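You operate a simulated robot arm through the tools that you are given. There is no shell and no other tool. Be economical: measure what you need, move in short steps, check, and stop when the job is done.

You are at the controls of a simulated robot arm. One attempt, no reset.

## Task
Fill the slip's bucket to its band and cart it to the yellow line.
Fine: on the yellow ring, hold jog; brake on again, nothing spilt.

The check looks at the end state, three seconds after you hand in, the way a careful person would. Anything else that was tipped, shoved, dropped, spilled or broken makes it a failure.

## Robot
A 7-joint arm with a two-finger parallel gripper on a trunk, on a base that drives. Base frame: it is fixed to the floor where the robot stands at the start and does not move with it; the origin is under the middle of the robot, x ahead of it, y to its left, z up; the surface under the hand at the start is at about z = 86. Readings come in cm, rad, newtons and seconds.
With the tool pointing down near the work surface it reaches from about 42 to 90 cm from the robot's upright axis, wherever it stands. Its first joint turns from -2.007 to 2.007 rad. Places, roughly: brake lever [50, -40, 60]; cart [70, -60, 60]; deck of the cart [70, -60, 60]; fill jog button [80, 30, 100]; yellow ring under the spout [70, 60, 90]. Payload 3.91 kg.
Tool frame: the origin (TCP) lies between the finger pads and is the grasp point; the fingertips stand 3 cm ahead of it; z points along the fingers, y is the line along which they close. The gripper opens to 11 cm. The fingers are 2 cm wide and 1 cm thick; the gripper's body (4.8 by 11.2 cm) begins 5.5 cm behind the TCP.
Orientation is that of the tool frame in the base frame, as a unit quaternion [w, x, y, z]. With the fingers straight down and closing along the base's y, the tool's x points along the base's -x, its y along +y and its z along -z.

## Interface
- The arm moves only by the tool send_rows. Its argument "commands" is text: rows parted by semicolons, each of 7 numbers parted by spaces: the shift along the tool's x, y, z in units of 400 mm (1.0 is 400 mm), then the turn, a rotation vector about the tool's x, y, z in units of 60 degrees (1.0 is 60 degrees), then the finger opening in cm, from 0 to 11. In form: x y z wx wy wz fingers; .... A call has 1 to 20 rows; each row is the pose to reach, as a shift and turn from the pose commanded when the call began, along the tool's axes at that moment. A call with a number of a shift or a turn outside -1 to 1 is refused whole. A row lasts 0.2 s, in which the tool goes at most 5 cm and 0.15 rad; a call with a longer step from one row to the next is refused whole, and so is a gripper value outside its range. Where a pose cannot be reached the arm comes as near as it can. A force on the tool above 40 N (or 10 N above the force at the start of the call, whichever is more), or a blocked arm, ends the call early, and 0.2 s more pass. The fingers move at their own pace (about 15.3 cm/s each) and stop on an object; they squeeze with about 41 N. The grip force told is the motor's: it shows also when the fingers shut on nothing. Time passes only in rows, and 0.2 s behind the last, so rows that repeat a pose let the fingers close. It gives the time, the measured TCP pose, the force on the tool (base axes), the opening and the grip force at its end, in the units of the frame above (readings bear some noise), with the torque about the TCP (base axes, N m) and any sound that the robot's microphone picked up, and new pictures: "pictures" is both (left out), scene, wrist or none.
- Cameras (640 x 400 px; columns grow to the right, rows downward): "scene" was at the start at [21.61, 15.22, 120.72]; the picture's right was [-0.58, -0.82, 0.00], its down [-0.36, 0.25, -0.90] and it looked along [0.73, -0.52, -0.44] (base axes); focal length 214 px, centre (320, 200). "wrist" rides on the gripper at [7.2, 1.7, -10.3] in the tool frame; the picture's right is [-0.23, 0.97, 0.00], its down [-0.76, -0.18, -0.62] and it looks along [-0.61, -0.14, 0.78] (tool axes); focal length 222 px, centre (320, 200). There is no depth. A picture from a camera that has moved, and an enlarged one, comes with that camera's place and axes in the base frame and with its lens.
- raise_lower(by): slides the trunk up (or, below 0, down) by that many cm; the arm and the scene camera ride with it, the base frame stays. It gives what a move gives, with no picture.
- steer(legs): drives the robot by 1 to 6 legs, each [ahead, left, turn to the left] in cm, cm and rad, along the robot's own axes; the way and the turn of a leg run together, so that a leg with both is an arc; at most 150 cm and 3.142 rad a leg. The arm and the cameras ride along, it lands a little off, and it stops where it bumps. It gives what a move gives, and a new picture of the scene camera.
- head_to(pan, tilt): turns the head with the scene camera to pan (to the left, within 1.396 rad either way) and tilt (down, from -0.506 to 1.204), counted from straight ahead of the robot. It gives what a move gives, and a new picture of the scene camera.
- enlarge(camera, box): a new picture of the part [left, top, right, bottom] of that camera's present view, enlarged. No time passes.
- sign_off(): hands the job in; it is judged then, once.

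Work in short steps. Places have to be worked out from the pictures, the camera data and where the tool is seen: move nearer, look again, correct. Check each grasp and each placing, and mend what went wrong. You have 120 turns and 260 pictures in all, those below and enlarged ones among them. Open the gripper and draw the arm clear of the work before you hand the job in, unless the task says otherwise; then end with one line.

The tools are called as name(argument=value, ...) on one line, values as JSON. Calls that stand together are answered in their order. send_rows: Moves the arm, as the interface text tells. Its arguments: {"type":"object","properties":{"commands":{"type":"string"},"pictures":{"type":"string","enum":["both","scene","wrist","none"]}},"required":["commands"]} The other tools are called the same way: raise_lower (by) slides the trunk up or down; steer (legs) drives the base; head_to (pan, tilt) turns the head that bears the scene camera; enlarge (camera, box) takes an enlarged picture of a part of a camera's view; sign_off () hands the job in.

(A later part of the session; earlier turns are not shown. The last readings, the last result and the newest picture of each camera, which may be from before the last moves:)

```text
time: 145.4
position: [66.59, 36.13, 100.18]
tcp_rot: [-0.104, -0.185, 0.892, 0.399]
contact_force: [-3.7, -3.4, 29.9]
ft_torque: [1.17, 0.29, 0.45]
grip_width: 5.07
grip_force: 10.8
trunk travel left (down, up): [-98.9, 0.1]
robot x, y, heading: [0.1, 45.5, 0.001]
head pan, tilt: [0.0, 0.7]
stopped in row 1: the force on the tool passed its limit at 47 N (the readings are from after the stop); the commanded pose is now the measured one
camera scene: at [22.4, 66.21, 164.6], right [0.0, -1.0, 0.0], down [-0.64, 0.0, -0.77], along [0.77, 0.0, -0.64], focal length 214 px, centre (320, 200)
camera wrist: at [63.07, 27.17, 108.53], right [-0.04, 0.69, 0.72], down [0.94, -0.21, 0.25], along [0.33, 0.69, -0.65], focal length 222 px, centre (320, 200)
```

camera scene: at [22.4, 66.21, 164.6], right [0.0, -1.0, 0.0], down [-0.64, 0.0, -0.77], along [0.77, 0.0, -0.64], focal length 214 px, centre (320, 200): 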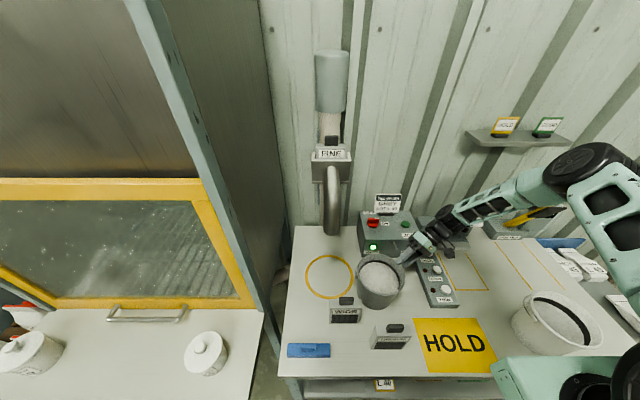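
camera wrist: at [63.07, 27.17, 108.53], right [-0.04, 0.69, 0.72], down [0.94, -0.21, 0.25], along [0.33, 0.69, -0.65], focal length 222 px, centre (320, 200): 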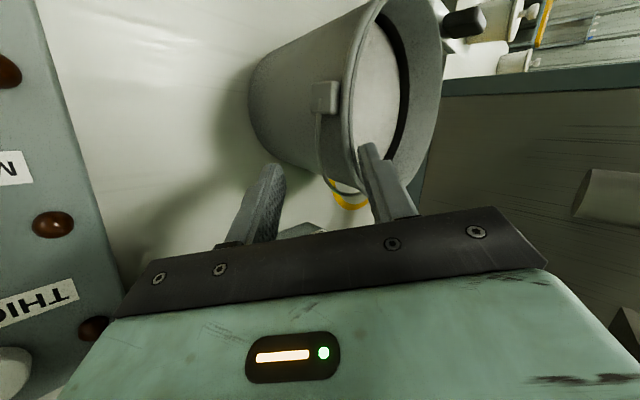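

My chained calls pressed the open fingers on the rim. Check the bucket's state before pulling straight back.

enlarge(camera="scene", box=[330, 220, 450, 320])

enlarge(camera="wrist", box=[230, 0, 470, 230])

```text
4.00 times, centred on (390, 270) of scene
camera zoom: at [22.4, 66.21, 164.6], right [0.0, -1.0, 0.0], down [-0.64, 0.0, -0.77], along [0.77, 0.0, -0.64], focal length 858 px, centre (40, -80)
```

zoom: 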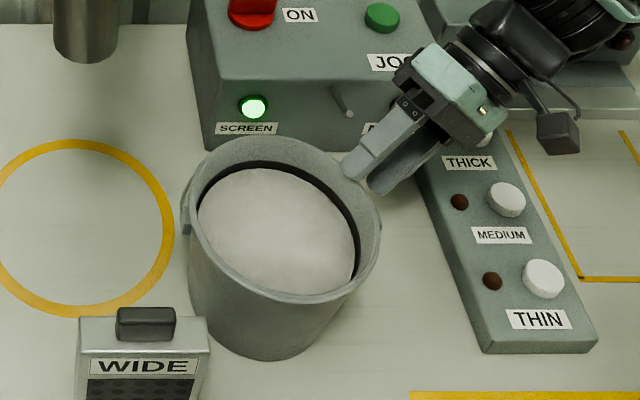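

```text
1.74 times, centred on (350, 115) of wrist
camera zoom: at [63.07, 27.17, 108.53], right [-0.04, 0.69, 0.72], down [0.94, -0.21, 0.25], along [0.33, 0.69, -0.65], focal length 386 px, centre (268, 348)
```

zoom: 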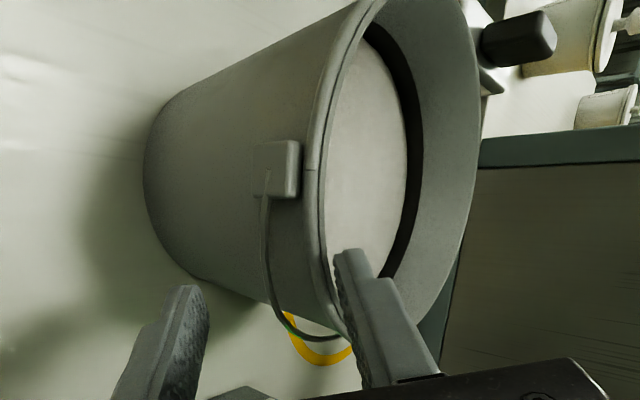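

Nothing spilt, bucket upright. Pull straight back along the tool axis.

send_rows(commands="0 0.005 -0.03 0 0 0 5;0 0.01 -0.08 0 0 0 5;0 0.01 -0.18 0 0 0 5;0 0.05 -0.28 0 0 0 5;0 0.1 -0.38 0 0 0 5", pictures="scene")

```text
time: 146.7
position: [70.86, 28.81, 112.93]
tcp_rot: [-0.106, -0.185, 0.893, 0.396]
contact_force: [0.2, 0.3, -0.2]
ft_torque: [-0.02, 0.04, 0.01]
grip_width: 4.99
grip_force: 0.0
trunk travel left (down, up): [-98.9, 0.1]
robot x, y, heading: [-0.26, 45.92, -0.001]
head pan, tilt: [0.0, 0.7]
camera scene: at [22.58, 66.29, 164.57], right [0.0, -1.0, 0.0], down [-0.64, 0.0, -0.76], along [0.76, 0.0, -0.64], focal length 214 px, centre (320, 200)
```

scene: 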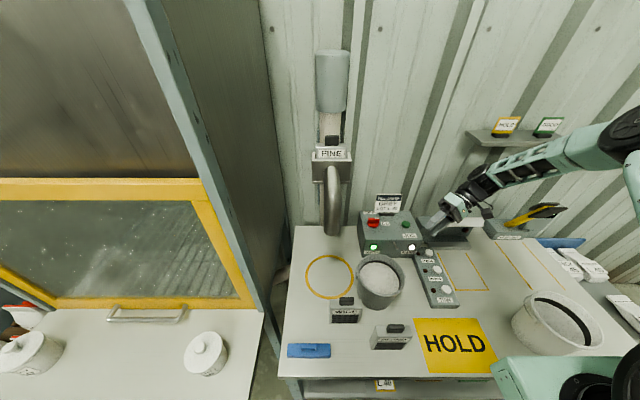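

Now rotate to the front-rim orientation (fingers down, closing along x, 7° lean), in two half-turn steps while rising.

send_rows(commands="0.056 0.098 0 0 0 0 5;0.112 0.195 0 0.025 -0.057 0.106 5;0.168 0.293 0 0.05 -0.115 0.212 5;0.223 0.39 0 0.075 -0.172 0.318 5;0.223 0.39 0 0.1 -0.23 0.424 5;0.223 0.39 0 0.126 -0.287 0.53 5;0.223 0.39 0 0.151 -0.344 0.635 5;0.223 0.39 0 0.176 -0.402 0.741 5;0.223 0.39 0 0.201 -0.459 0.847 5", pictures="none")

```text
time: 148.7
position: [58.76, 34.36, 124.89]
tcp_rot: [-0.035, 0.299, 0.919, 0.253]
contact_force: [0.3, 0.4, 0.0]
ft_torque: [0.0, 0.0, 0.0]
grip_width: 5.0
grip_force: 0.0
trunk travel left (down, up): [-98.9, 0.1]
robot x, y, heading: [-0.11, 45.96, 0.002]
head pan, tilt: [0.0, 0.7]
```

Second half of the turn.

send_rows(commands="0 0 0 0.025 -0.057 0.106 5;0 0 0 0.05 -0.115 0.212 5;0 0 0 0.075 -0.172 0.318 5;0 0 0 0.1 -0.23 0.424 5;0 0 0 0.126 -0.287 0.53 5;0 0 0 0.151 -0.344 0.635 5;0 0 0 0.176 -0.402 0.741 5;0 0 0 0.201 -0.459 0.847 5", pictures="wrist")

enlarge(camera="scene", box=[330, 220, 450, 320])

```text
time: 150.4
position: [58.72, 34.44, 124.73]
tcp_rot: [0.045, 0.704, 0.707, 0.044]
contact_force: [-0.1, 0.2, -0.4]
ft_torque: [0.04, 0.03, -0.02]
grip_width: 5.0
grip_force: 0.0
trunk travel left (down, up): [-98.9, 0.1]
robot x, y, heading: [-0.27, 46.1, 0.001]
head pan, tilt: [0.0, 0.7]
camera wrist: at [59.19, 41.54, 135.4], right [0.97, -0.22, 0.12], down [-0.25, -0.76, 0.6], along [-0.04, -0.61, -0.79], focal length 222 px, centre (320, 200)
```

wrist: 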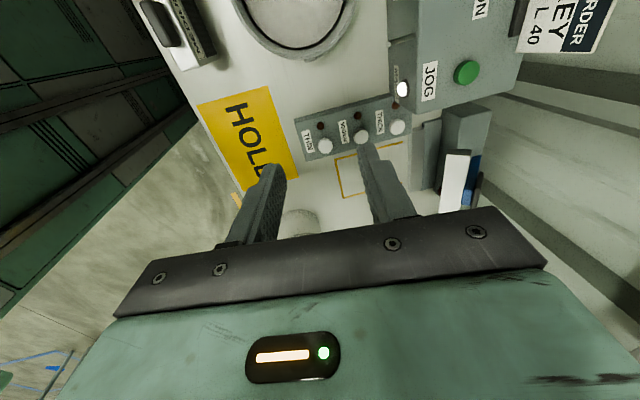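

```text
4.00 times, centred on (390, 270) of scene
camera zoom: at [22.54, 66.26, 164.58], right [0.0, -1.0, 0.0], down [-0.64, 0.0, -0.76], along [0.76, 0.0, -0.64], focal length 858 px, centre (40, -80)
```

zoom: 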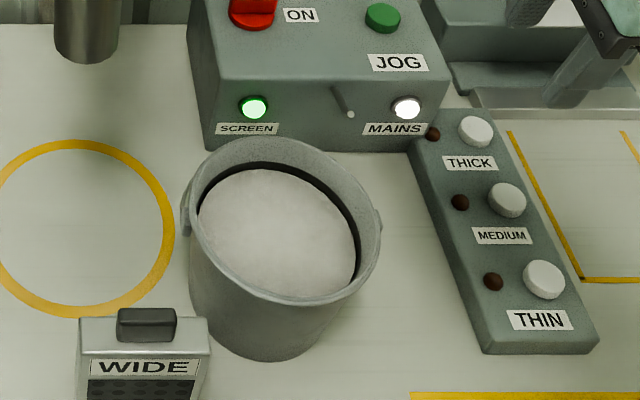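

Bucket centre ≈[61.3, 46.3], level intact. Move above its front rim (x≈53.7).

send_rows(commands="0.06 -0.04 0.08 0 0 0 4;0.12 -0.08 0.16 0 0 0 4;0.18 -0.12 0.24 0 0 0 4;0.24 -0.16 0.32 0 0 0 4;0.2975 -0.199 0.394 0 0 0 4;0.2975 -0.199 0.394 0 0 0 4", pictures="wrist")

enlarge(camera="scene", box=[330, 220, 450, 320])

```text
time: 151.8
position: [52.88, 46.29, 108.27]
tcp_rot: [0.044, 0.705, 0.707, 0.045]
contact_force: [-0.3, -0.5, 0.5]
ft_torque: [0.02, -0.04, -0.07]
grip_width: 3.99
grip_force: 0.0
trunk travel left (down, up): [-98.9, 0.1]
robot x, y, heading: [-0.15, 45.75, -0.002]
head pan, tilt: [0.0, 0.7]
camera wrist: at [53.26, 53.5, 118.77], right [0.97, -0.22, 0.12], down [-0.25, -0.76, 0.6], along [-0.04, -0.61, -0.79], focal length 222 px, centre (320, 200)
```

wrist: 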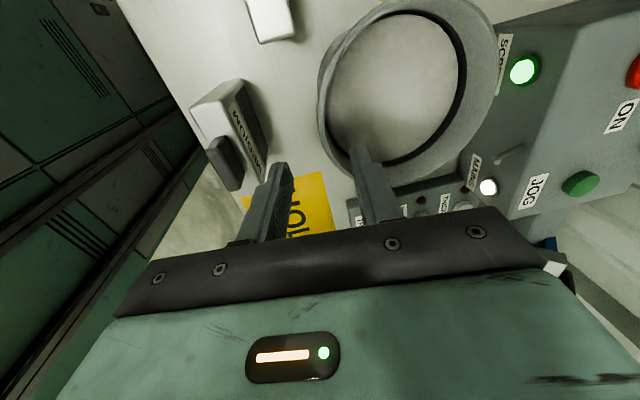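

```text
4.00 times, centred on (390, 270) of scene
camera zoom: at [22.56, 66.3, 164.57], right [0.0, -1.0, 0.0], down [-0.64, 0.0, -0.76], along [0.76, 0.0, -0.64], focal length 858 px, centre (40, -80)
```

zoom: 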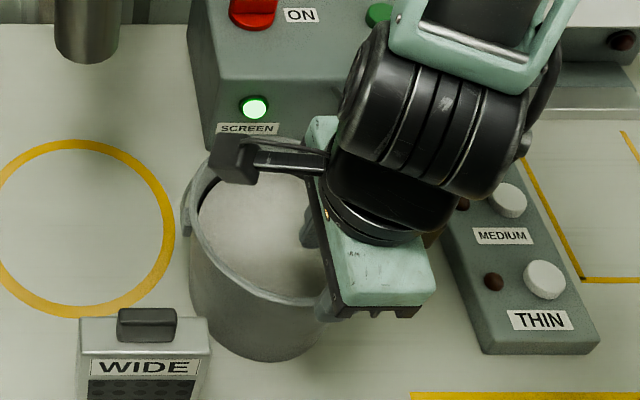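

Circle fit: centre [61.5, 45.8], wall front x≈53.85. Advance 9 cm onto it (deep grip) and look.

send_rows(commands="-0.01 -0.002 0.08 0 0 0 4;-0.01 -0.003 0.15 0 0 0 4;-0.01 -0.003 0.2 0 0 0 4;-0.01 -0.003 0.228 0 0 0 4", pictures="wrist")

```text
time: 152.8
position: [53.83, 45.93, 99.28]
tcp_rot: [0.044, 0.705, 0.707, 0.044]
contact_force: [0.2, 0.1, 0.1]
ft_torque: [-0.04, 0.03, 0.01]
grip_width: 4.03
grip_force: 0.0
trunk travel left (down, up): [-98.9, 0.1]
robot x, y, heading: [0.12, 45.88, -0.002]
head pan, tilt: [0.0, 0.7]
camera wrist: at [54.25, 53.05, 109.83], right [0.97, -0.22, 0.12], down [-0.25, -0.76, 0.6], along [-0.04, -0.61, -0.79], focal length 222 px, centre (320, 200)
```

wrist: 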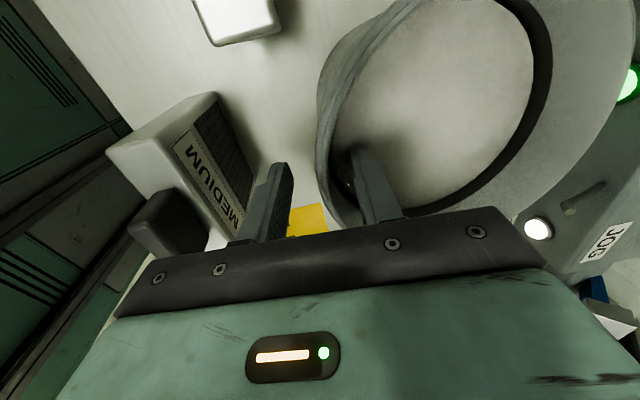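

Wall is between the fingers, inner one just above the powder. Close.

send_rows(commands="0 0 0 0 0 0 2.5;0 0 0 0 0 0 1;0 0 0 0 0 0 0;0 0 0 0 0 0 0;0 0 0 0 0 0 0", pictures="wrist")

enlarge(camera="scene", box=[330, 220, 450, 320])

```text
time: 154.1
position: [53.84, 45.93, 99.33]
tcp_rot: [0.044, 0.705, 0.707, 0.044]
contact_force: [-0.6, 0.1, -0.3]
ft_torque: [0.05, 0.74, 0.03]
grip_width: 0.52
grip_force: 40.7
trunk travel left (down, up): [-98.9, 0.1]
robot x, y, heading: [0.0, 45.5, -0.0]
head pan, tilt: [0.0, 0.7]
camera wrist: at [54.24, 53.05, 109.82], right [0.97, -0.22, 0.12], down [-0.25, -0.76, 0.6], along [-0.04, -0.61, -0.79], focal length 222 px, centre (320, 200)
```

wrist: 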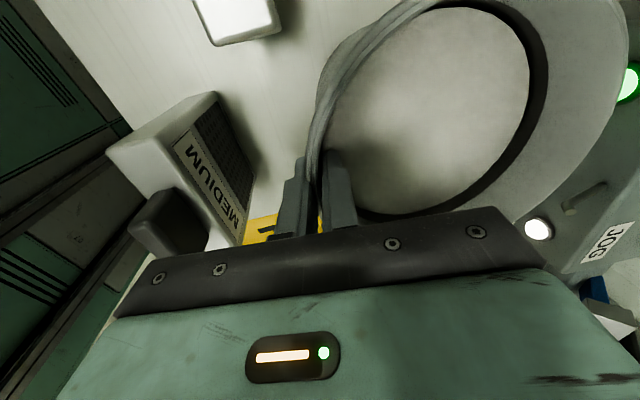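

```text
4.00 times, centred on (390, 270) of scene
camera zoom: at [22.57, 66.29, 164.56], right [0.0, -1.0, 0.0], down [-0.64, 0.0, -0.76], along [0.76, 0.0, -0.64], focal length 858 px, centre (40, -80)
```

zoom: 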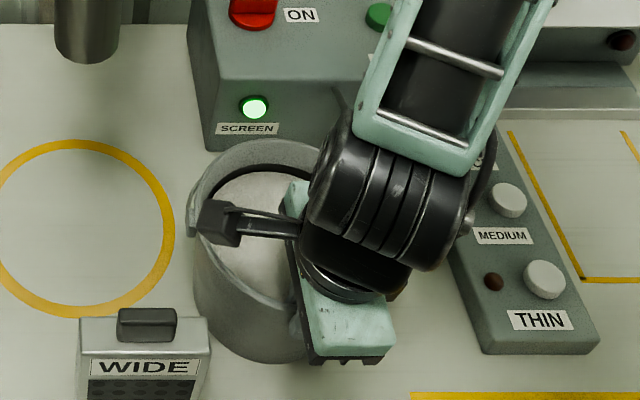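

Firm grip at 0.52 cm. Test lift by 1 cm in small steps, watching force and torque.

send_rows(commands="0 0.0008 -0.0062 0 0 0 0;0 0.0016 -0.0124 0 0 0 0;0 0.0024 -0.0186 0 0 0 0;0 0.0032 -0.0248 0 0 0 0", pictures="wrist")

enlarge(camera="scene", box=[330, 220, 450, 320])

```text
time: 155.1
position: [53.81, 45.84, 100.24]
tcp_rot: [0.043, 0.704, 0.707, 0.043]
contact_force: [-0.7, 0.3, -9.9]
ft_torque: [0.02, 0.69, 0.0]
grip_width: 0.54
grip_force: 41.3
trunk travel left (down, up): [-98.9, 0.1]
robot x, y, heading: [-0.15, 45.79, 0.008]
head pan, tilt: [0.0, 0.7]
camera wrist: at [54.28, 53.01, 110.81], right [0.97, -0.22, 0.12], down [-0.25, -0.76, 0.6], along [-0.04, -0.61, -0.79], focal length 222 px, centre (320, 200)
```

wrist: 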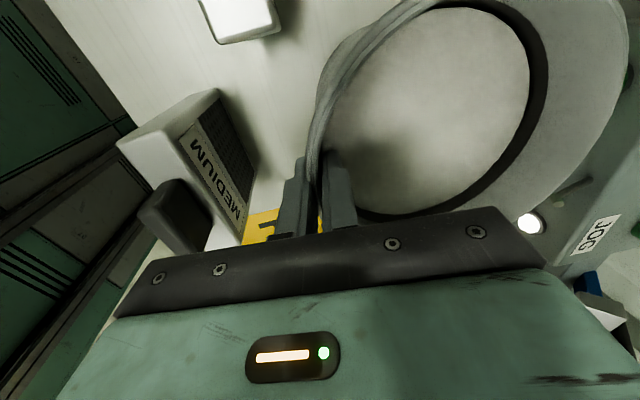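

```text
4.00 times, centred on (390, 270) of scene
camera zoom: at [22.59, 66.3, 164.57], right [0.0, -1.0, 0.0], down [-0.64, 0.0, -0.76], along [0.76, 0.0, -0.64], focal length 858 px, centre (40, -80)
```

zoom: 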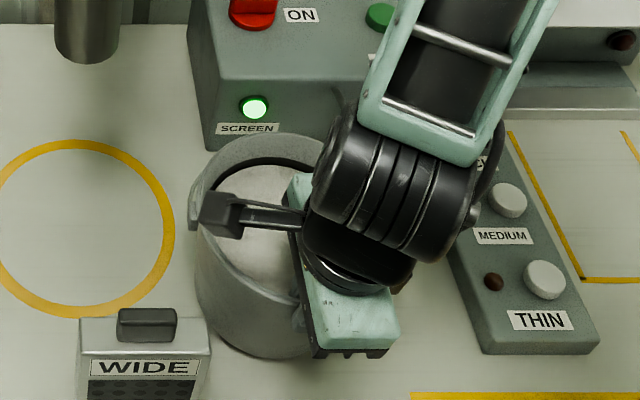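

Full weight 9.9 N carried with torque 0.69 N·m, held firm and level. Lift 19 cm smoothly.

send_rows(commands="0 0.006 -0.045 0 0 0 0;0 0.0125 -0.095 0 0 0 0;0 0.019 -0.145 0 0 0 0;0 0.025 -0.195 0 0 0 0;0 0.032 -0.245 0 0 0 0;0 0.038 -0.295 0 0 0 0;0 0.044 -0.345 0 0 0 0;0 0.05 -0.395 0 0 0 0;0 0.056 -0.44 0 0 0 0;0 0.06 -0.47 0 0 0 0")

```text
time: 157.2
position: [53.8, 45.89, 119.14]
tcp_rot: [0.043, 0.704, 0.708, 0.043]
contact_force: [-0.4, -0.5, -9.0]
ft_torque: [0.01, 0.66, -0.03]
grip_width: 0.54
grip_force: 40.8
trunk travel left (down, up): [-98.9, 0.1]
robot x, y, heading: [0.12, 45.99, -0.0]
head pan, tilt: [0.0, 0.7]
camera scene: at [22.59, 66.29, 164.57], right [0.0, -1.0, 0.0], down [-0.64, 0.0, -0.76], along [0.76, 0.0, -0.64], focal length 214 px, centre (320, 200)
camera wrist: at [54.23, 53.03, 129.68], right [0.97, -0.22, 0.12], down [-0.25, -0.76, 0.6], along [-0.04, -0.61, -0.79], focal length 222 px, centre (320, 200)
```

scene: 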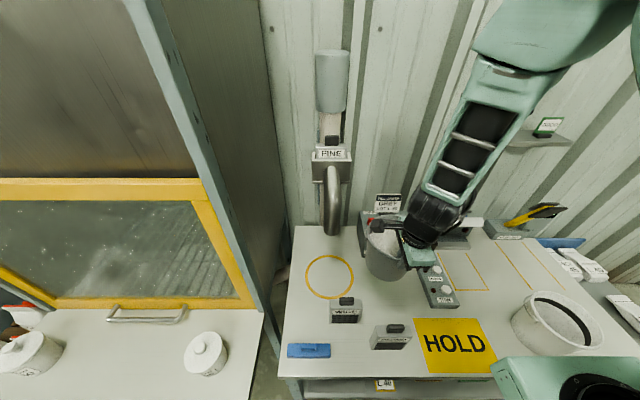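
wrist: 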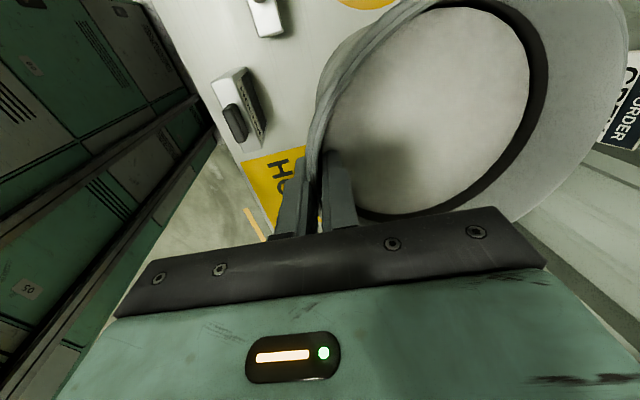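

Bucket level, held well. Drive back 12 cm and then right 50 cm at this height.

steer(legs=[[-12, 0, 0], [0, -50, 0]])

head_to(pan=-0.6, tilt=0.8)

```text
time: 161.0
position: [41.61, -3.95, 119.16]
tcp_rot: [0.043, 0.706, 0.705, 0.043]
contact_force: [-0.2, 0.1, -9.1]
ft_torque: [-0.01, 0.66, 0.03]
grip_width: 0.54
grip_force: 40.7
trunk travel left (down, up): [-98.9, 0.1]
robot x, y, heading: [-12.25, -3.84, -0.005]
head pan, tilt: [0.0, 0.7]
camera scene: at [10.63, 16.68, 164.57], right [-0.01, -1.0, 0.0], down [-0.64, 0.0, -0.76], along [0.76, 0.0, -0.64], focal length 214 px, centre (320, 200)
```

scene: 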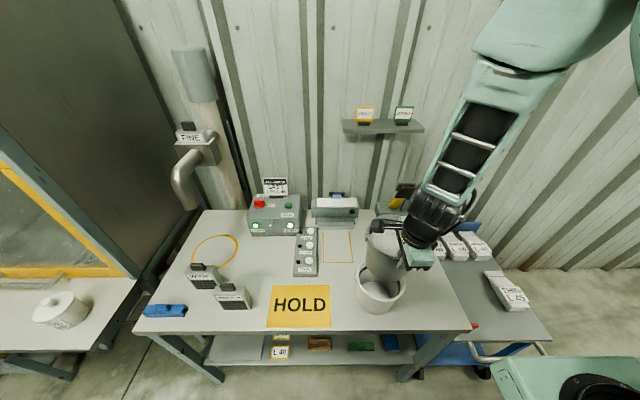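

```text
time: 162.0
position: [41.72, -4.03, 119.15]
tcp_rot: [0.043, 0.706, 0.705, 0.044]
contact_force: [-0.3, 0.2, -9.4]
ft_torque: [0.03, 0.67, 0.01]
grip_width: 0.57
grip_force: 41.5
trunk travel left (down, up): [-98.9, 0.1]
robot x, y, heading: [-12.12, -4.06, -0.004]
head pan, tilt: [-0.6, 0.799]
camera scene: at [8.77, 12.12, 163.75], right [-0.57, -0.82, 0.0], down [-0.59, 0.41, -0.7], along [0.57, -0.4, -0.72], focal length 214 px, centre (320, 200)
```

scene: 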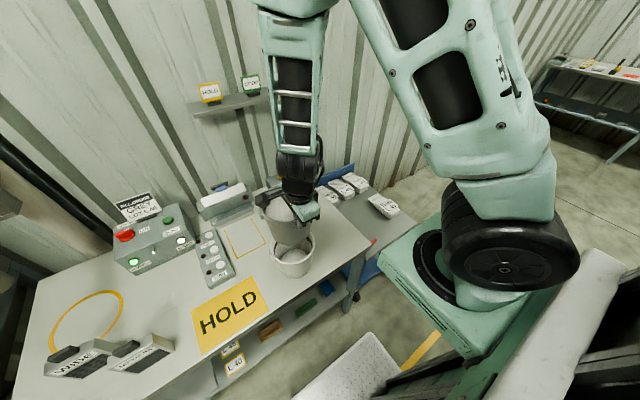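

Clear of everything. Continue right 54 cm to stand in front of the cart.

steer(legs=[[0, -54, 0]])

head_to(pan=-0.1, tilt=0.8)

```text
time: 165.1
position: [41.7, -57.76, 119.18]
tcp_rot: [0.043, 0.704, 0.707, 0.044]
contact_force: [0.2, 0.0, -9.5]
ft_torque: [-0.01, 0.66, -0.02]
grip_width: 0.54
grip_force: 41.1
trunk travel left (down, up): [-98.9, 0.1]
robot x, y, heading: [-12.64, -57.99, 0.004]
head pan, tilt: [-0.6, 0.799]
camera scene: at [8.58, -41.93, 163.74], right [-0.56, -0.83, 0.0], down [-0.59, 0.4, -0.7], along [0.58, -0.39, -0.72], focal length 214 px, centre (320, 200)
```

scene: 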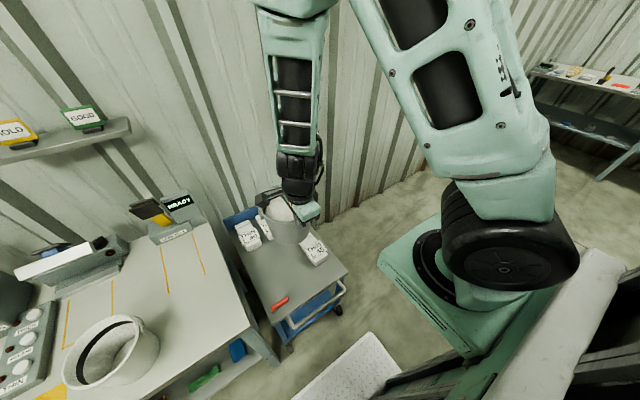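

```text
time: 166.1
position: [41.72, -57.7, 118.99]
tcp_rot: [0.043, 0.704, 0.708, 0.043]
contact_force: [-0.4, 0.2, -9.3]
ft_torque: [0.01, 0.66, -0.01]
grip_width: 0.54
grip_force: 41.4
trunk travel left (down, up): [-98.9, 0.1]
robot x, y, heading: [-12.25, -57.75, 0.001]
head pan, tilt: [-0.099, 0.799]
camera scene: at [9.94, -38.19, 163.74], right [-0.1, -1.0, 0.0], down [-0.71, 0.07, -0.7], along [0.69, -0.07, -0.72], focal length 214 px, centre (320, 200)
```

scene: 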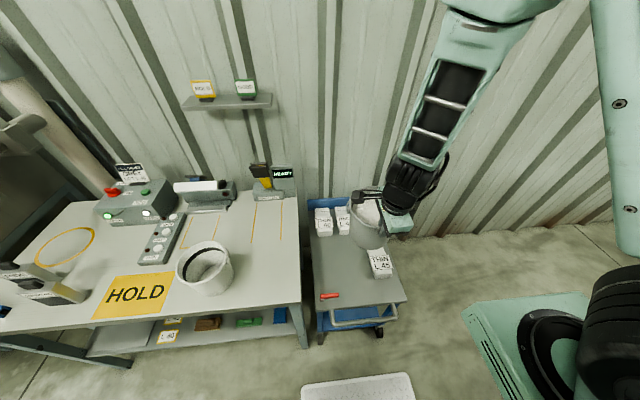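

Deck spans x≈42…95, y≈−38…−81, with room at [62, −54]. Extend the arm there (still high).

send_rows(commands="0.012 0.04 0.005 0 0 0 0;0.025 0.09 0.011 0 0 0 0;0.045 0.15 0.019 0 0 0 0;0.062 0.21 0.027 0 0 0 0;0.08 0.27 0.035 0 0 0 0;0.0925 0.3125 0.04 0 0 0 0;0.0925 0.3125 0.04 0 0 0 0", pictures="none")

raise_lower(by=-32)

head_to(pan=-0.2, tilt=0.7)

```text
time: 167.7
position: [54.22, -53.94, 119.12]
tcp_rot: [0.044, 0.704, 0.707, 0.043]
contact_force: [-0.1, -0.2, -8.9]
ft_torque: [0.01, 0.71, 0.04]
grip_width: 0.53
grip_force: 41.4
trunk travel left (down, up): [-98.9, 0.1]
robot x, y, heading: [-11.94, -58.0, 0.002]
head pan, tilt: [-0.099, 0.799]
```

```text
time: 170.8
position: [54.18, -54.1, 87.27]
tcp_rot: [0.043, 0.704, 0.708, 0.044]
contact_force: [0.4, 0.8, -8.0]
ft_torque: [0.0, 0.66, -0.02]
grip_width: 0.54
grip_force: 41.2
trunk travel left (down, up): [-66.9, 32.1]
robot x, y, heading: [-12.23, -57.84, 0.004]
head pan, tilt: [-0.099, 0.799]
```

```text
time: 171.5
position: [54.17, -54.13, 87.02]
tcp_rot: [0.044, 0.704, 0.707, 0.043]
contact_force: [0.5, 1.1, -9.5]
ft_torque: [0.01, 0.7, 0.01]
grip_width: 0.55
grip_force: 41.4
trunk travel left (down, up): [-66.9, 32.1]
robot x, y, heading: [-12.18, -58.28, 0.002]
head pan, tilt: [-0.201, 0.7]
camera scene: at [10.23, -39.07, 132.56], right [-0.2, -0.98, 0.0], down [-0.63, 0.13, -0.76], along [0.75, -0.15, -0.64], focal length 214 px, centre (320, 200)
```

scene: 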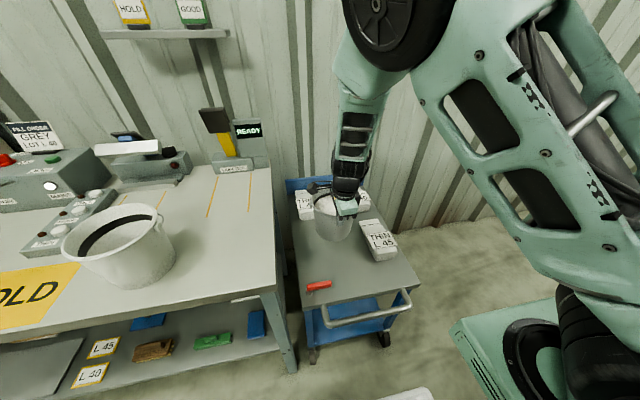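

Looking good. Lower 11 cm more with the trunk, then look closely.

raise_lower(by=-11)

head_to(pan=-0.25, tilt=0.65)

enlarge(camera="scene", box=[240, 140, 440, 330])

```text
time: 172.9
position: [54.23, -54.17, 76.14]
tcp_rot: [0.044, 0.704, 0.708, 0.043]
contact_force: [0.4, -1.1, -8.0]
ft_torque: [0.0, 0.68, 0.02]
grip_width: 0.52
grip_force: 40.9
trunk travel left (down, up): [-55.9, 43.1]
robot x, y, heading: [-12.2, -57.94, 0.009]
head pan, tilt: [-0.201, 0.7]
```

```text
time: 173.6
position: [54.22, -54.03, 76.17]
tcp_rot: [0.043, 0.704, 0.708, 0.043]
contact_force: [-0.1, -0.2, -8.9]
ft_torque: [0.03, 0.68, -0.04]
grip_width: 0.54
grip_force: 40.6
trunk travel left (down, up): [-55.9, 43.1]
robot x, y, heading: [-12.0, -57.68, 0.003]
head pan, tilt: [-0.25, 0.649]
camera scene: at [10.32, -39.52, 122.0], right [-0.24, -0.97, 0.0], down [-0.59, 0.15, -0.8], along [0.77, -0.19, -0.61], focal length 214 px, centre (320, 200)
```

scene: 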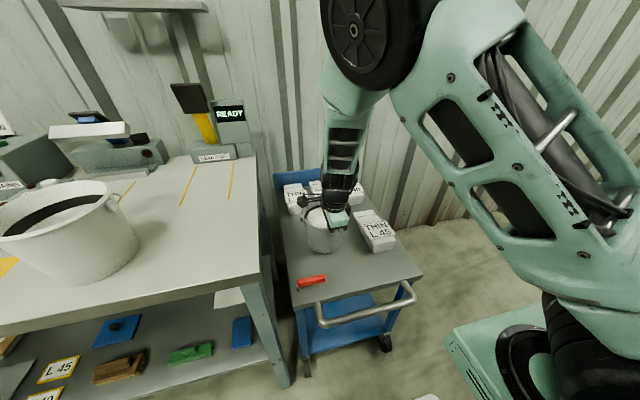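

```text
2.11 times, centred on (340, 235) of scene
camera zoom: at [10.32, -39.52, 122.0], right [-0.24, -0.97, 0.0], down [-0.59, 0.15, -0.8], along [0.77, -0.19, -0.61], focal length 452 px, centre (278, 126)
```

zoom: 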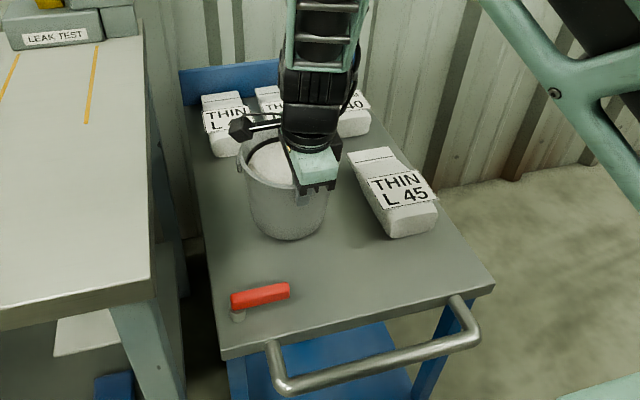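

Clear spot beneath. Lower gently until it touches the deck.

send_rows(commands="0 -0.003 0.025 0 0 0 0;0 -0.005 0.042 0 0 0 0;0 -0.0063 0.052 0 0 0 0;0 -0.0075 0.06 0 0 0 0;0 -0.0085 0.067 0 0 0 0", pictures="none")

enlarge(camera="scene", box=[240, 140, 440, 330])

```text
time: 174.7
position: [54.54, -54.13, 73.91]
tcp_rot: [0.046, 0.704, 0.707, 0.047]
contact_force: [-7.3, -1.8, 24.8]
ft_torque: [-0.19, 1.04, 0.01]
grip_width: 0.52
grip_force: 41.0
trunk travel left (down, up): [-55.9, 43.1]
robot x, y, heading: [-12.09, -58.15, 0.002]
head pan, tilt: [-0.25, 0.649]
stopped in row 5: the force on the tool passed its limit at 44 N (the readings are from after the stop); the commanded pose is now the measured one
```

```text
2.11 times, centred on (340, 235) of scene
camera zoom: at [10.19, -39.54, 122.01], right [-0.24, -0.97, 0.0], down [-0.59, 0.15, -0.8], along [0.77, -0.19, -0.6], focal length 452 px, centre (278, 126)
```

zoom: 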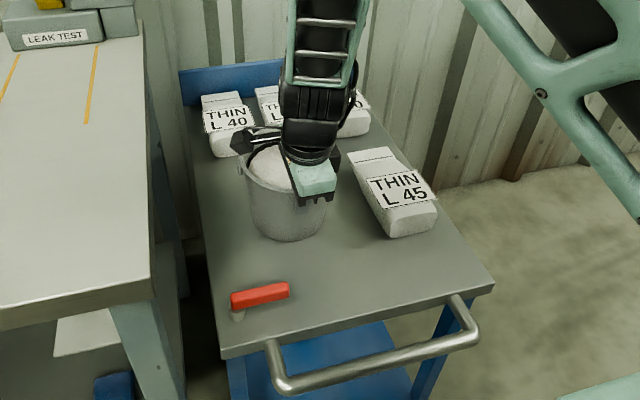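

Seated. Ease off 0.3 cm, open, and withdraw upward.

send_rows(commands="0 0.001 -0.007 0 0 0 0;0 0.001 -0.007 0 0 0 1;0 0.001 -0.007 0 0 0 2.5;0 0.001 -0.007 0 0 0 4;0 0.001 -0.007 0 0 0 4;0 0.001 -0.06 0 0 0 4;0 0.0 -0.14 0 0 0 4;0 0.0 -0.25 0 0 0 4;0 0.0 -0.36 0 0 0 4;0 0.0 -0.47 0 0 0 4")

enlarge(camera="scene", box=[240, 140, 440, 330])

```text
time: 176.9
position: [52.31, -54.15, 92.41]
tcp_rot: [0.045, 0.704, 0.707, 0.046]
contact_force: [-0.3, -0.1, -0.3]
ft_torque: [0.0, 0.04, 0.0]
grip_width: 4.0
grip_force: 0.1
trunk travel left (down, up): [-55.9, 43.1]
robot x, y, heading: [-12.13, -58.0, 0.003]
head pan, tilt: [-0.25, 0.649]
camera scene: at [10.32, -39.51, 122.0], right [-0.24, -0.97, 0.0], down [-0.59, 0.15, -0.8], along [0.77, -0.19, -0.6], focal length 214 px, centre (320, 200)
camera wrist: at [52.64, -47.01, 102.94], right [0.97, -0.22, 0.13], down [-0.25, -0.76, 0.59], along [-0.04, -0.61, -0.79], focal length 222 px, centre (320, 200)
```

scene: 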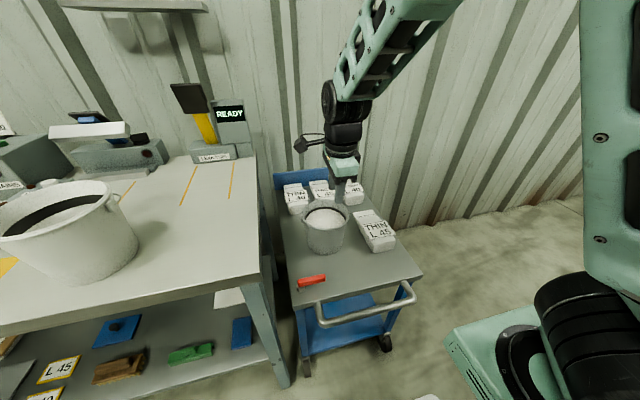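
wrist: 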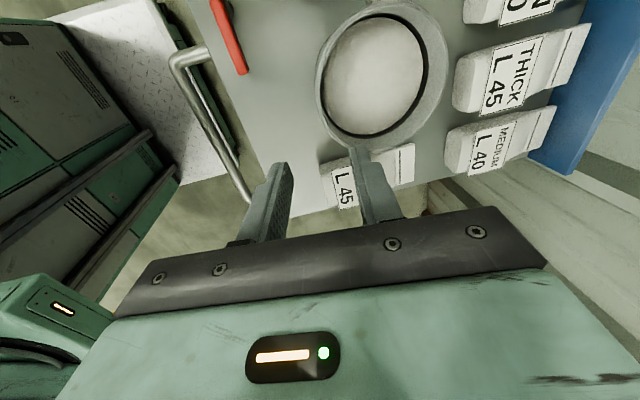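

```text
2.11 times, centred on (340, 235) of scene
camera zoom: at [10.32, -39.51, 122.0], right [-0.24, -0.97, 0.0], down [-0.59, 0.15, -0.8], along [0.77, -0.19, -0.6], focal length 452 px, centre (278, 126)
```

zoom: 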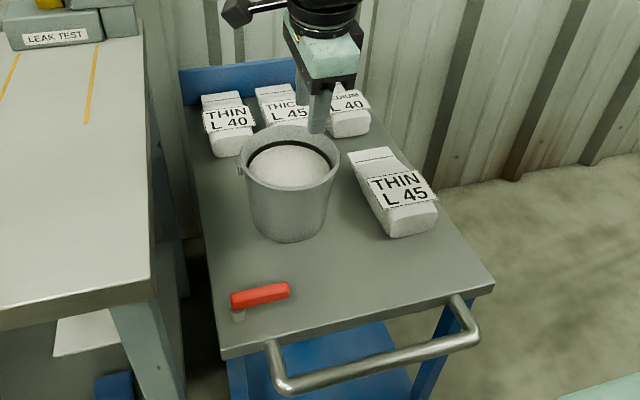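

Bucket stands level on the deck at band level. Now the brake: red lever bar from pivot ≈[47, −42.5] to tip ≈[47, −50.7], z≈63. Move the open fingers over its free end.

send_rows(commands="0.03 -0.05 0.02 0 0 0 4;0.06 -0.11 0.08 0 0 0 4;0.09 -0.15 0.18 0 0 0 4;0.1275 -0.17 0.29 0 0 0 4;0.1275 -0.18 0.4 0 0 0 4;0.1275 -0.195 0.51 0 0 0 4;0.1275 -0.208 0.6 0 0 0 4;0.1275 -0.211 0.63 0 0 0 4")

```text
time: 178.4
position: [47.34, -48.96, 69.92]
tcp_rot: [0.046, 0.703, 0.707, 0.051]
contact_force: [-2.8, -6.5, 26.8]
ft_torque: [-0.24, 0.73, 0.25]
grip_width: 3.99
grip_force: 0.0
trunk travel left (down, up): [-55.9, 43.1]
robot x, y, heading: [-12.02, -57.95, 0.005]
head pan, tilt: [-0.25, 0.649]
stopped in row 7: the force on the tool passed its limit at 100 N (the readings are from after the stop); the commanded pose is now the measured one
camera scene: at [10.21, -39.57, 122.08], right [-0.24, -0.97, 0.0], down [-0.59, 0.15, -0.8], along [0.77, -0.19, -0.6], focal length 214 px, centre (320, 200)
camera wrist: at [47.61, -41.84, 80.48], right [0.97, -0.22, 0.13], down [-0.26, -0.77, 0.59], along [-0.03, -0.6, -0.8], focal length 222 px, centre (320, 200)
```

scene: 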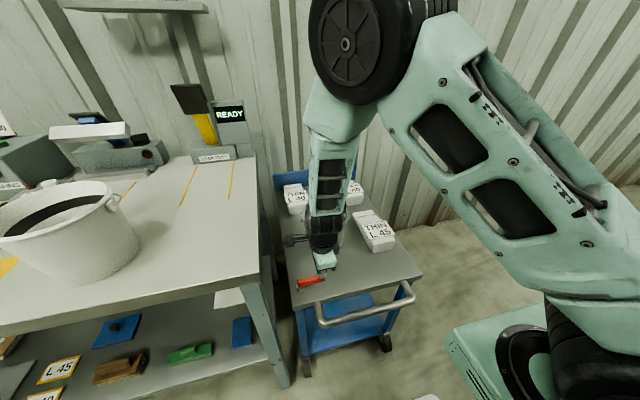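
wrist: 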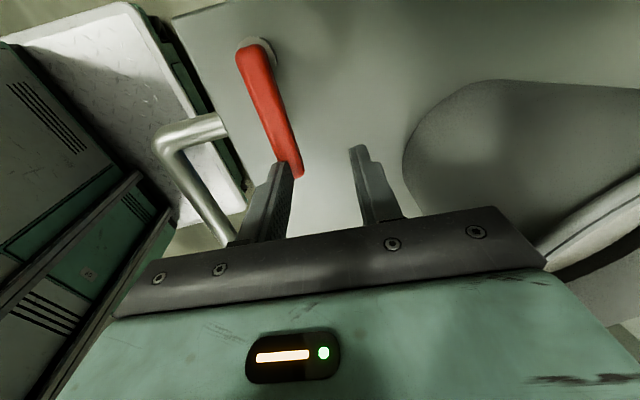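

The outer finger met the lever: its top is at z≈67, bar along y at x≈45.85 from pivot y −42.2 to tip −49. Rise, shift over it, go down and close on the bar near its tip.

send_rows(commands="0 0.005 -0.037 0 0 0 4;0.03 -0.031 -0.042 0 0 0 4;0.03 -0.036 0 0 0 0 4;0.03 -0.044 0.0575 0 0 0 4;0.03 -0.044 0.0575 0 0 0 2;0.03 -0.044 0.0575 0 0 0 0;0.03 -0.044 0.0575 0 0 0 0;0.03 -0.044 0.0575 0 0 0 0", pictures="wrist")

```text
time: 180.2
position: [45.47, -47.38, 66.93]
tcp_rot: [0.044, 0.702, 0.709, 0.046]
contact_force: [-24.1, -1.7, 3.7]
ft_torque: [-0.13, 1.36, 1.11]
grip_width: 1.88
grip_force: 45.2
trunk travel left (down, up): [-55.9, 43.1]
robot x, y, heading: [-12.22, -58.2, 0.004]
head pan, tilt: [-0.25, 0.649]
camera wrist: at [45.87, -40.38, 77.52], right [0.97, -0.22, 0.12], down [-0.25, -0.77, 0.59], along [-0.03, -0.6, -0.8], focal length 222 px, centre (320, 200)
```

wrist: 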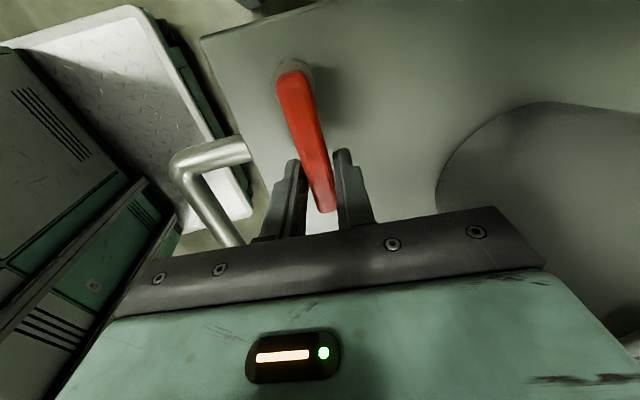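

Gripped (1.9 cm); the reading shows it is against its stop toward +x, so it must swing toward −x. Swing it 45° about its pivot.

send_rows(commands="0.001 -0.0268 -0.0034 0 0 0.125 0;0.0045 -0.0434 -0.0055 0 0 0.25 0;0.01 -0.0593 -0.0075 0 0 0.375 0;0.0175 -0.0744 -0.0095 0 0 0.5 0;0.027 -0.0885 -0.0112 0 0 0.625 0;0.038 -0.1012 -0.0129 0 0 0.75 0;0.038 -0.1012 -0.0129 0 0 0.75 0", pictures="wrist")

```text
time: 180.9
position: [45.09, -47.43, 67.07]
tcp_rot: [0.045, 0.796, 0.6, 0.062]
contact_force: [13.6, 0.5, -21.4]
ft_torque: [0.35, 0.82, 1.26]
grip_width: 2.45
grip_force: 44.6
trunk travel left (down, up): [-55.9, 43.1]
robot x, y, heading: [-11.86, -57.91, 0.0]
head pan, tilt: [-0.25, 0.649]
stopped in row 3: the force on the tool passed its limit at 44 N (the readings are from after the stop); the commanded pose is now the measured one
camera wrist: at [47.05, -41.08, 78.03], right [0.86, -0.49, 0.13], down [-0.47, -0.68, 0.56], along [-0.18, -0.54, -0.82], focal length 222 px, centre (320, 200)
```

wrist: 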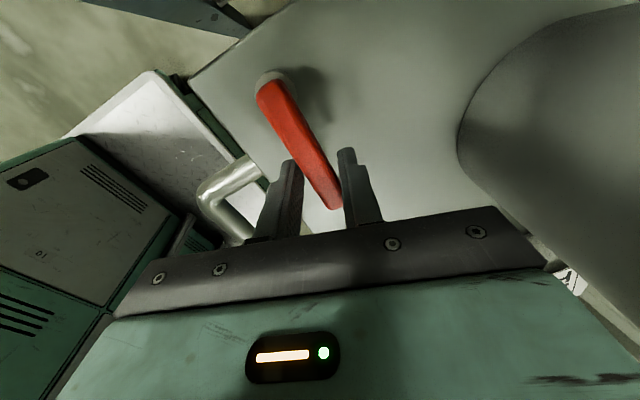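

It won't swivel either way: the bar hinges upward instead (its tip stands higher than its pivot). Straighten the yaw, then lift the bar along its arc.

send_rows(commands="0 0.005 0 0 0 -0.13 0;0 0.008 0 0 0 -0.27 0;0.008 0.008 -0.018 0 0 -0.27 0;0.018 0.006 -0.036 0 0 -0.27 0;0.032 0.004 -0.055 0 0 -0.27 0;0.048 0.002 -0.07 0 0 -0.27 0", pictures="wrist")

```text
time: 182.3
position: [45.21, -45.39, 70.2]
tcp_rot: [0.053, 0.704, 0.706, 0.058]
contact_force: [0.2, -0.2, 0.1]
ft_torque: [0.03, -0.01, 0.04]
grip_width: 0.03
grip_force: 37.9
trunk travel left (down, up): [-55.9, 43.1]
robot x, y, heading: [-11.98, -57.87, 0.003]
head pan, tilt: [-0.25, 0.649]
camera wrist: at [45.24, -38.35, 80.83], right [0.96, -0.23, 0.15], down [-0.27, -0.77, 0.58], along [-0.02, -0.6, -0.8], focal length 222 px, centre (320, 200)
```

wrist: 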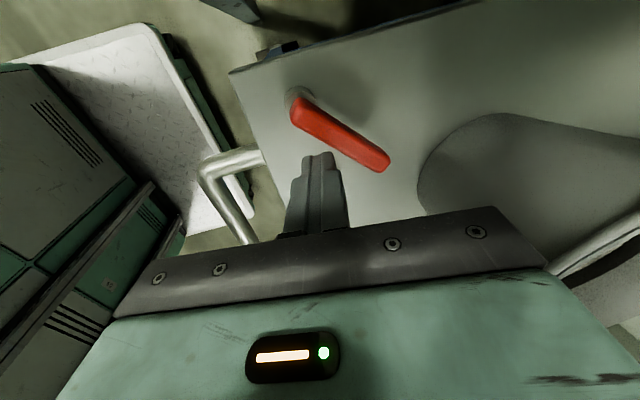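

The bar did swivel after all — it slipped out and now points ~40° toward +x. Push it further that way with the closed fingers from its near side.

send_rows(commands="0 0.003 -0.02 0 0 0 0;-0.07 0.055 -0.0125 0 0 0 0;-0.07 0.041 0.0865 0 0 0 0;-0.0575 0.063 0.09 0 0 0 0;-0.04 0.0905 0.0937 0 0 0 0;-0.015 0.108 0.096 0 0 0 0;0.01 0.1227 0.098 0 0 0 0", pictures="wrist")

```text
time: 183.9
position: [50.51, -45.19, 67.1]
tcp_rot: [0.052, 0.705, 0.705, 0.055]
contact_force: [-0.4, 0.0, 0.4]
ft_torque: [0.02, 0.04, -0.01]
grip_width: 0.0
grip_force: 37.6
trunk travel left (down, up): [-55.9, 43.1]
robot x, y, heading: [-12.1, -57.87, -0.001]
head pan, tilt: [-0.25, 0.649]
camera wrist: at [50.66, -38.16, 77.59], right [0.96, -0.23, 0.15], down [-0.27, -0.76, 0.59], along [-0.02, -0.6, -0.8], focal length 222 px, centre (320, 200)
```

wrist: 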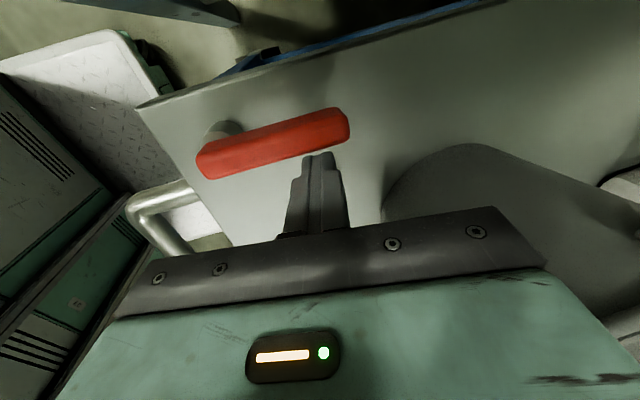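

Lever now points along the cart (+x) with no residual force: brake off. Go over to the handle bar (≈x 35, z 60) at y −60, fingers open.

send_rows(commands="0 0.014 -0.099 0 0 0 0;0 -0.0215 -0.205 0 0 0 0;-0.075 -0.114 -0.2685 0 0 0 3;-0.15 -0.188 -0.279 0 0 0 5;-0.2375 -0.2625 -0.2895 0 0 0 5;-0.325 -0.3405 -0.275 0 0 0 5;-0.37 -0.3675 -0.178 0 0 0 5;-0.37 -0.3675 -0.178 0 0 0 5")

```text
refused: row 3 steps farther than a row can; nothing moved
```

send_rows(commands="0 0.014 -0.099 0 0 0 0;0 -0.0215 -0.205 0 0 0 0;-0.04 -0.07 -0.25 0 0 0 3;-0.085 -0.125 -0.275 0 0 0 5;-0.15 -0.188 -0.279 0 0 0 5;-0.22 -0.25 -0.287 0 0 0 5;-0.29 -0.31 -0.285 0 0 0 5;-0.345 -0.35 -0.24 0 0 0 5;-0.37 -0.3675 -0.178 0 0 0 5;-0.37 -0.3675 -0.178 0 0 0 5")

```text
time: 186.1
position: [37.89, -58.65, 70.91]
tcp_rot: [0.054, 0.705, 0.705, 0.056]
contact_force: [-0.7, -0.4, 0.9]
ft_torque: [0.01, 0.0, -0.03]
grip_width: 5.03
grip_force: 0.0
out of reach, approached as far as the arm can: row 7, 8, 9, 10
trunk travel left (down, up): [-55.9, 43.1]
robot x, y, heading: [-12.21, -58.29, -0.002]
head pan, tilt: [-0.25, 0.649]
camera scene: at [10.37, -39.53, 122.01], right [-0.24, -0.97, 0.0], down [-0.59, 0.15, -0.8], along [0.77, -0.2, -0.6], focal length 214 px, centre (320, 200)
camera wrist: at [38.11, -51.58, 81.44], right [0.96, -0.23, 0.15], down [-0.27, -0.76, 0.59], along [-0.02, -0.6, -0.8], focal length 222 px, centre (320, 200)
```

scene: 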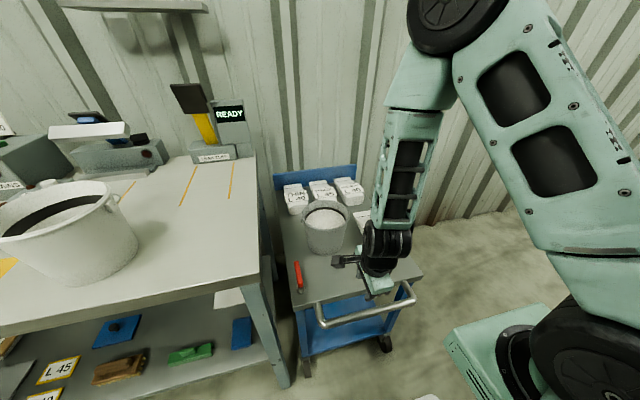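
wrist: 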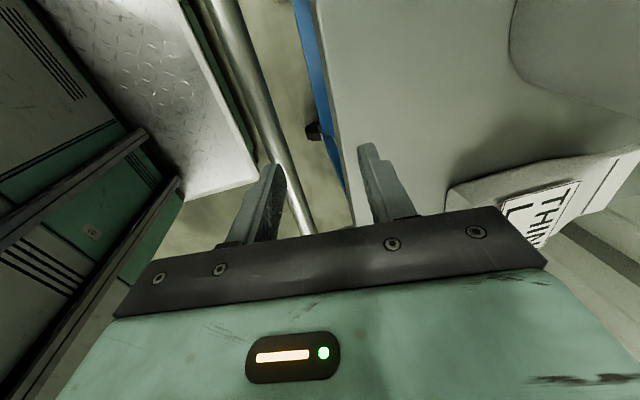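

Handle tube at x≈34.7, z≈60.5; I'm at the inner reach. Back the base 10 cm, then come down on the tube and close.

steer(legs=[[-10, 0, 0]])

send_rows(commands="0 0.06 0.03 0 0 0 5;0 0.12 0.08 0 0 0 5;0 0.14 0.16 0 0 0 5;0 0.135 0.23 0 0 0 5;0 0.132 0.266 0 0 0 5;0 0.132 0.266 0 0 0 3;0 0.132 0.266 0 0 0 1;0 0.132 0.266 0 0 0 0;0 0.132 0.266 0 0 0 0", pictures="wrist")

```text
time: 187.3
position: [27.61, -58.8, 70.91]
tcp_rot: [0.053, 0.705, 0.705, 0.055]
contact_force: [0.1, -0.3, 0.5]
ft_torque: [-0.01, 0.0, -0.02]
grip_width: 5.0
grip_force: 0.0
trunk travel left (down, up): [-55.9, 43.1]
robot x, y, heading: [-22.65, -57.8, 0.005]
head pan, tilt: [-0.25, 0.649]
camera scene: at [0.18, -39.58, 122.01], right [-0.25, -0.97, 0.0], down [-0.59, 0.15, -0.8], along [0.77, -0.2, -0.6], focal length 214 px, centre (320, 200)
```

scene: 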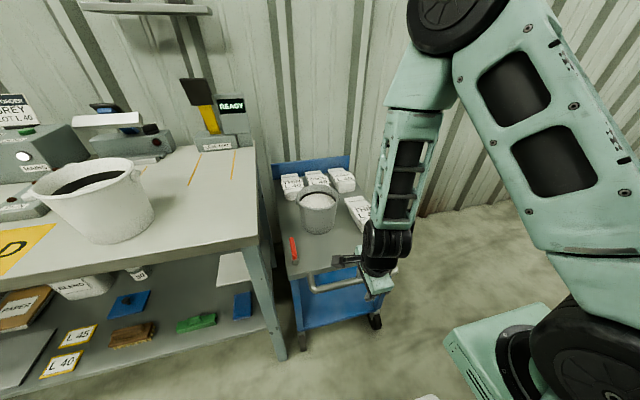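

```text
time: 189.3
position: [34.58, -58.78, 60.99]
tcp_rot: [0.054, 0.705, 0.705, 0.056]
contact_force: [6.6, 0.6, 1.3]
ft_torque: [-0.77, -0.3, 0.08]
grip_width: 2.18
grip_force: 44.8
trunk travel left (down, up): [-55.9, 43.1]
robot x, y, heading: [-22.03, -57.92, 0.004]
head pan, tilt: [-0.25, 0.649]
camera wrist: at [34.75, -51.69, 71.62], right [0.96, -0.23, 0.15], down [-0.27, -0.76, 0.59], along [-0.02, -0.61, -0.8], focal length 222 px, centre (320, 200)
```

wrist: 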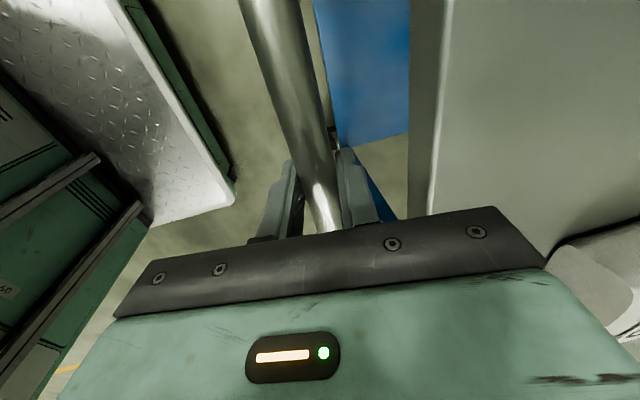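

Handle gripped (2.2 cm). Pull the cart back 15 cm by driving in reverse, and check that it rolls.

steer(legs=[[-15, 0, 0]])

```text
time: 190.7
position: [19.59, -58.79, 61.11]
tcp_rot: [0.051, 0.705, 0.705, 0.053]
contact_force: [-6.3, 1.9, 8.5]
ft_torque: [0.45, 0.26, 0.23]
grip_width: 2.17
grip_force: 45.0
trunk travel left (down, up): [-55.9, 43.1]
robot x, y, heading: [-37.19, -58.26, -0.001]
head pan, tilt: [-0.25, 0.649]
camera scene: at [-14.78, -39.59, 122.02], right [-0.25, -0.97, 0.0], down [-0.59, 0.15, -0.8], along [0.77, -0.2, -0.6], focal length 214 px, centre (320, 200)
```

scene: 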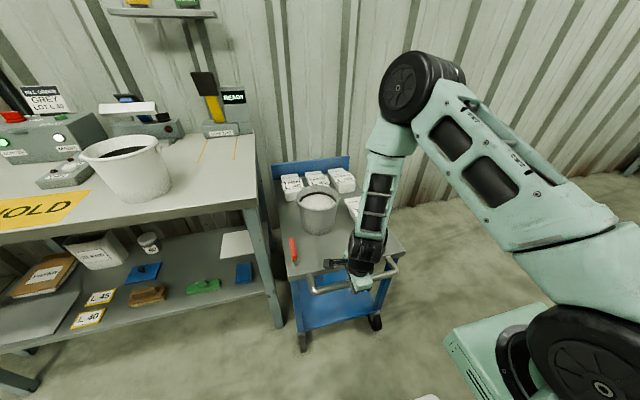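

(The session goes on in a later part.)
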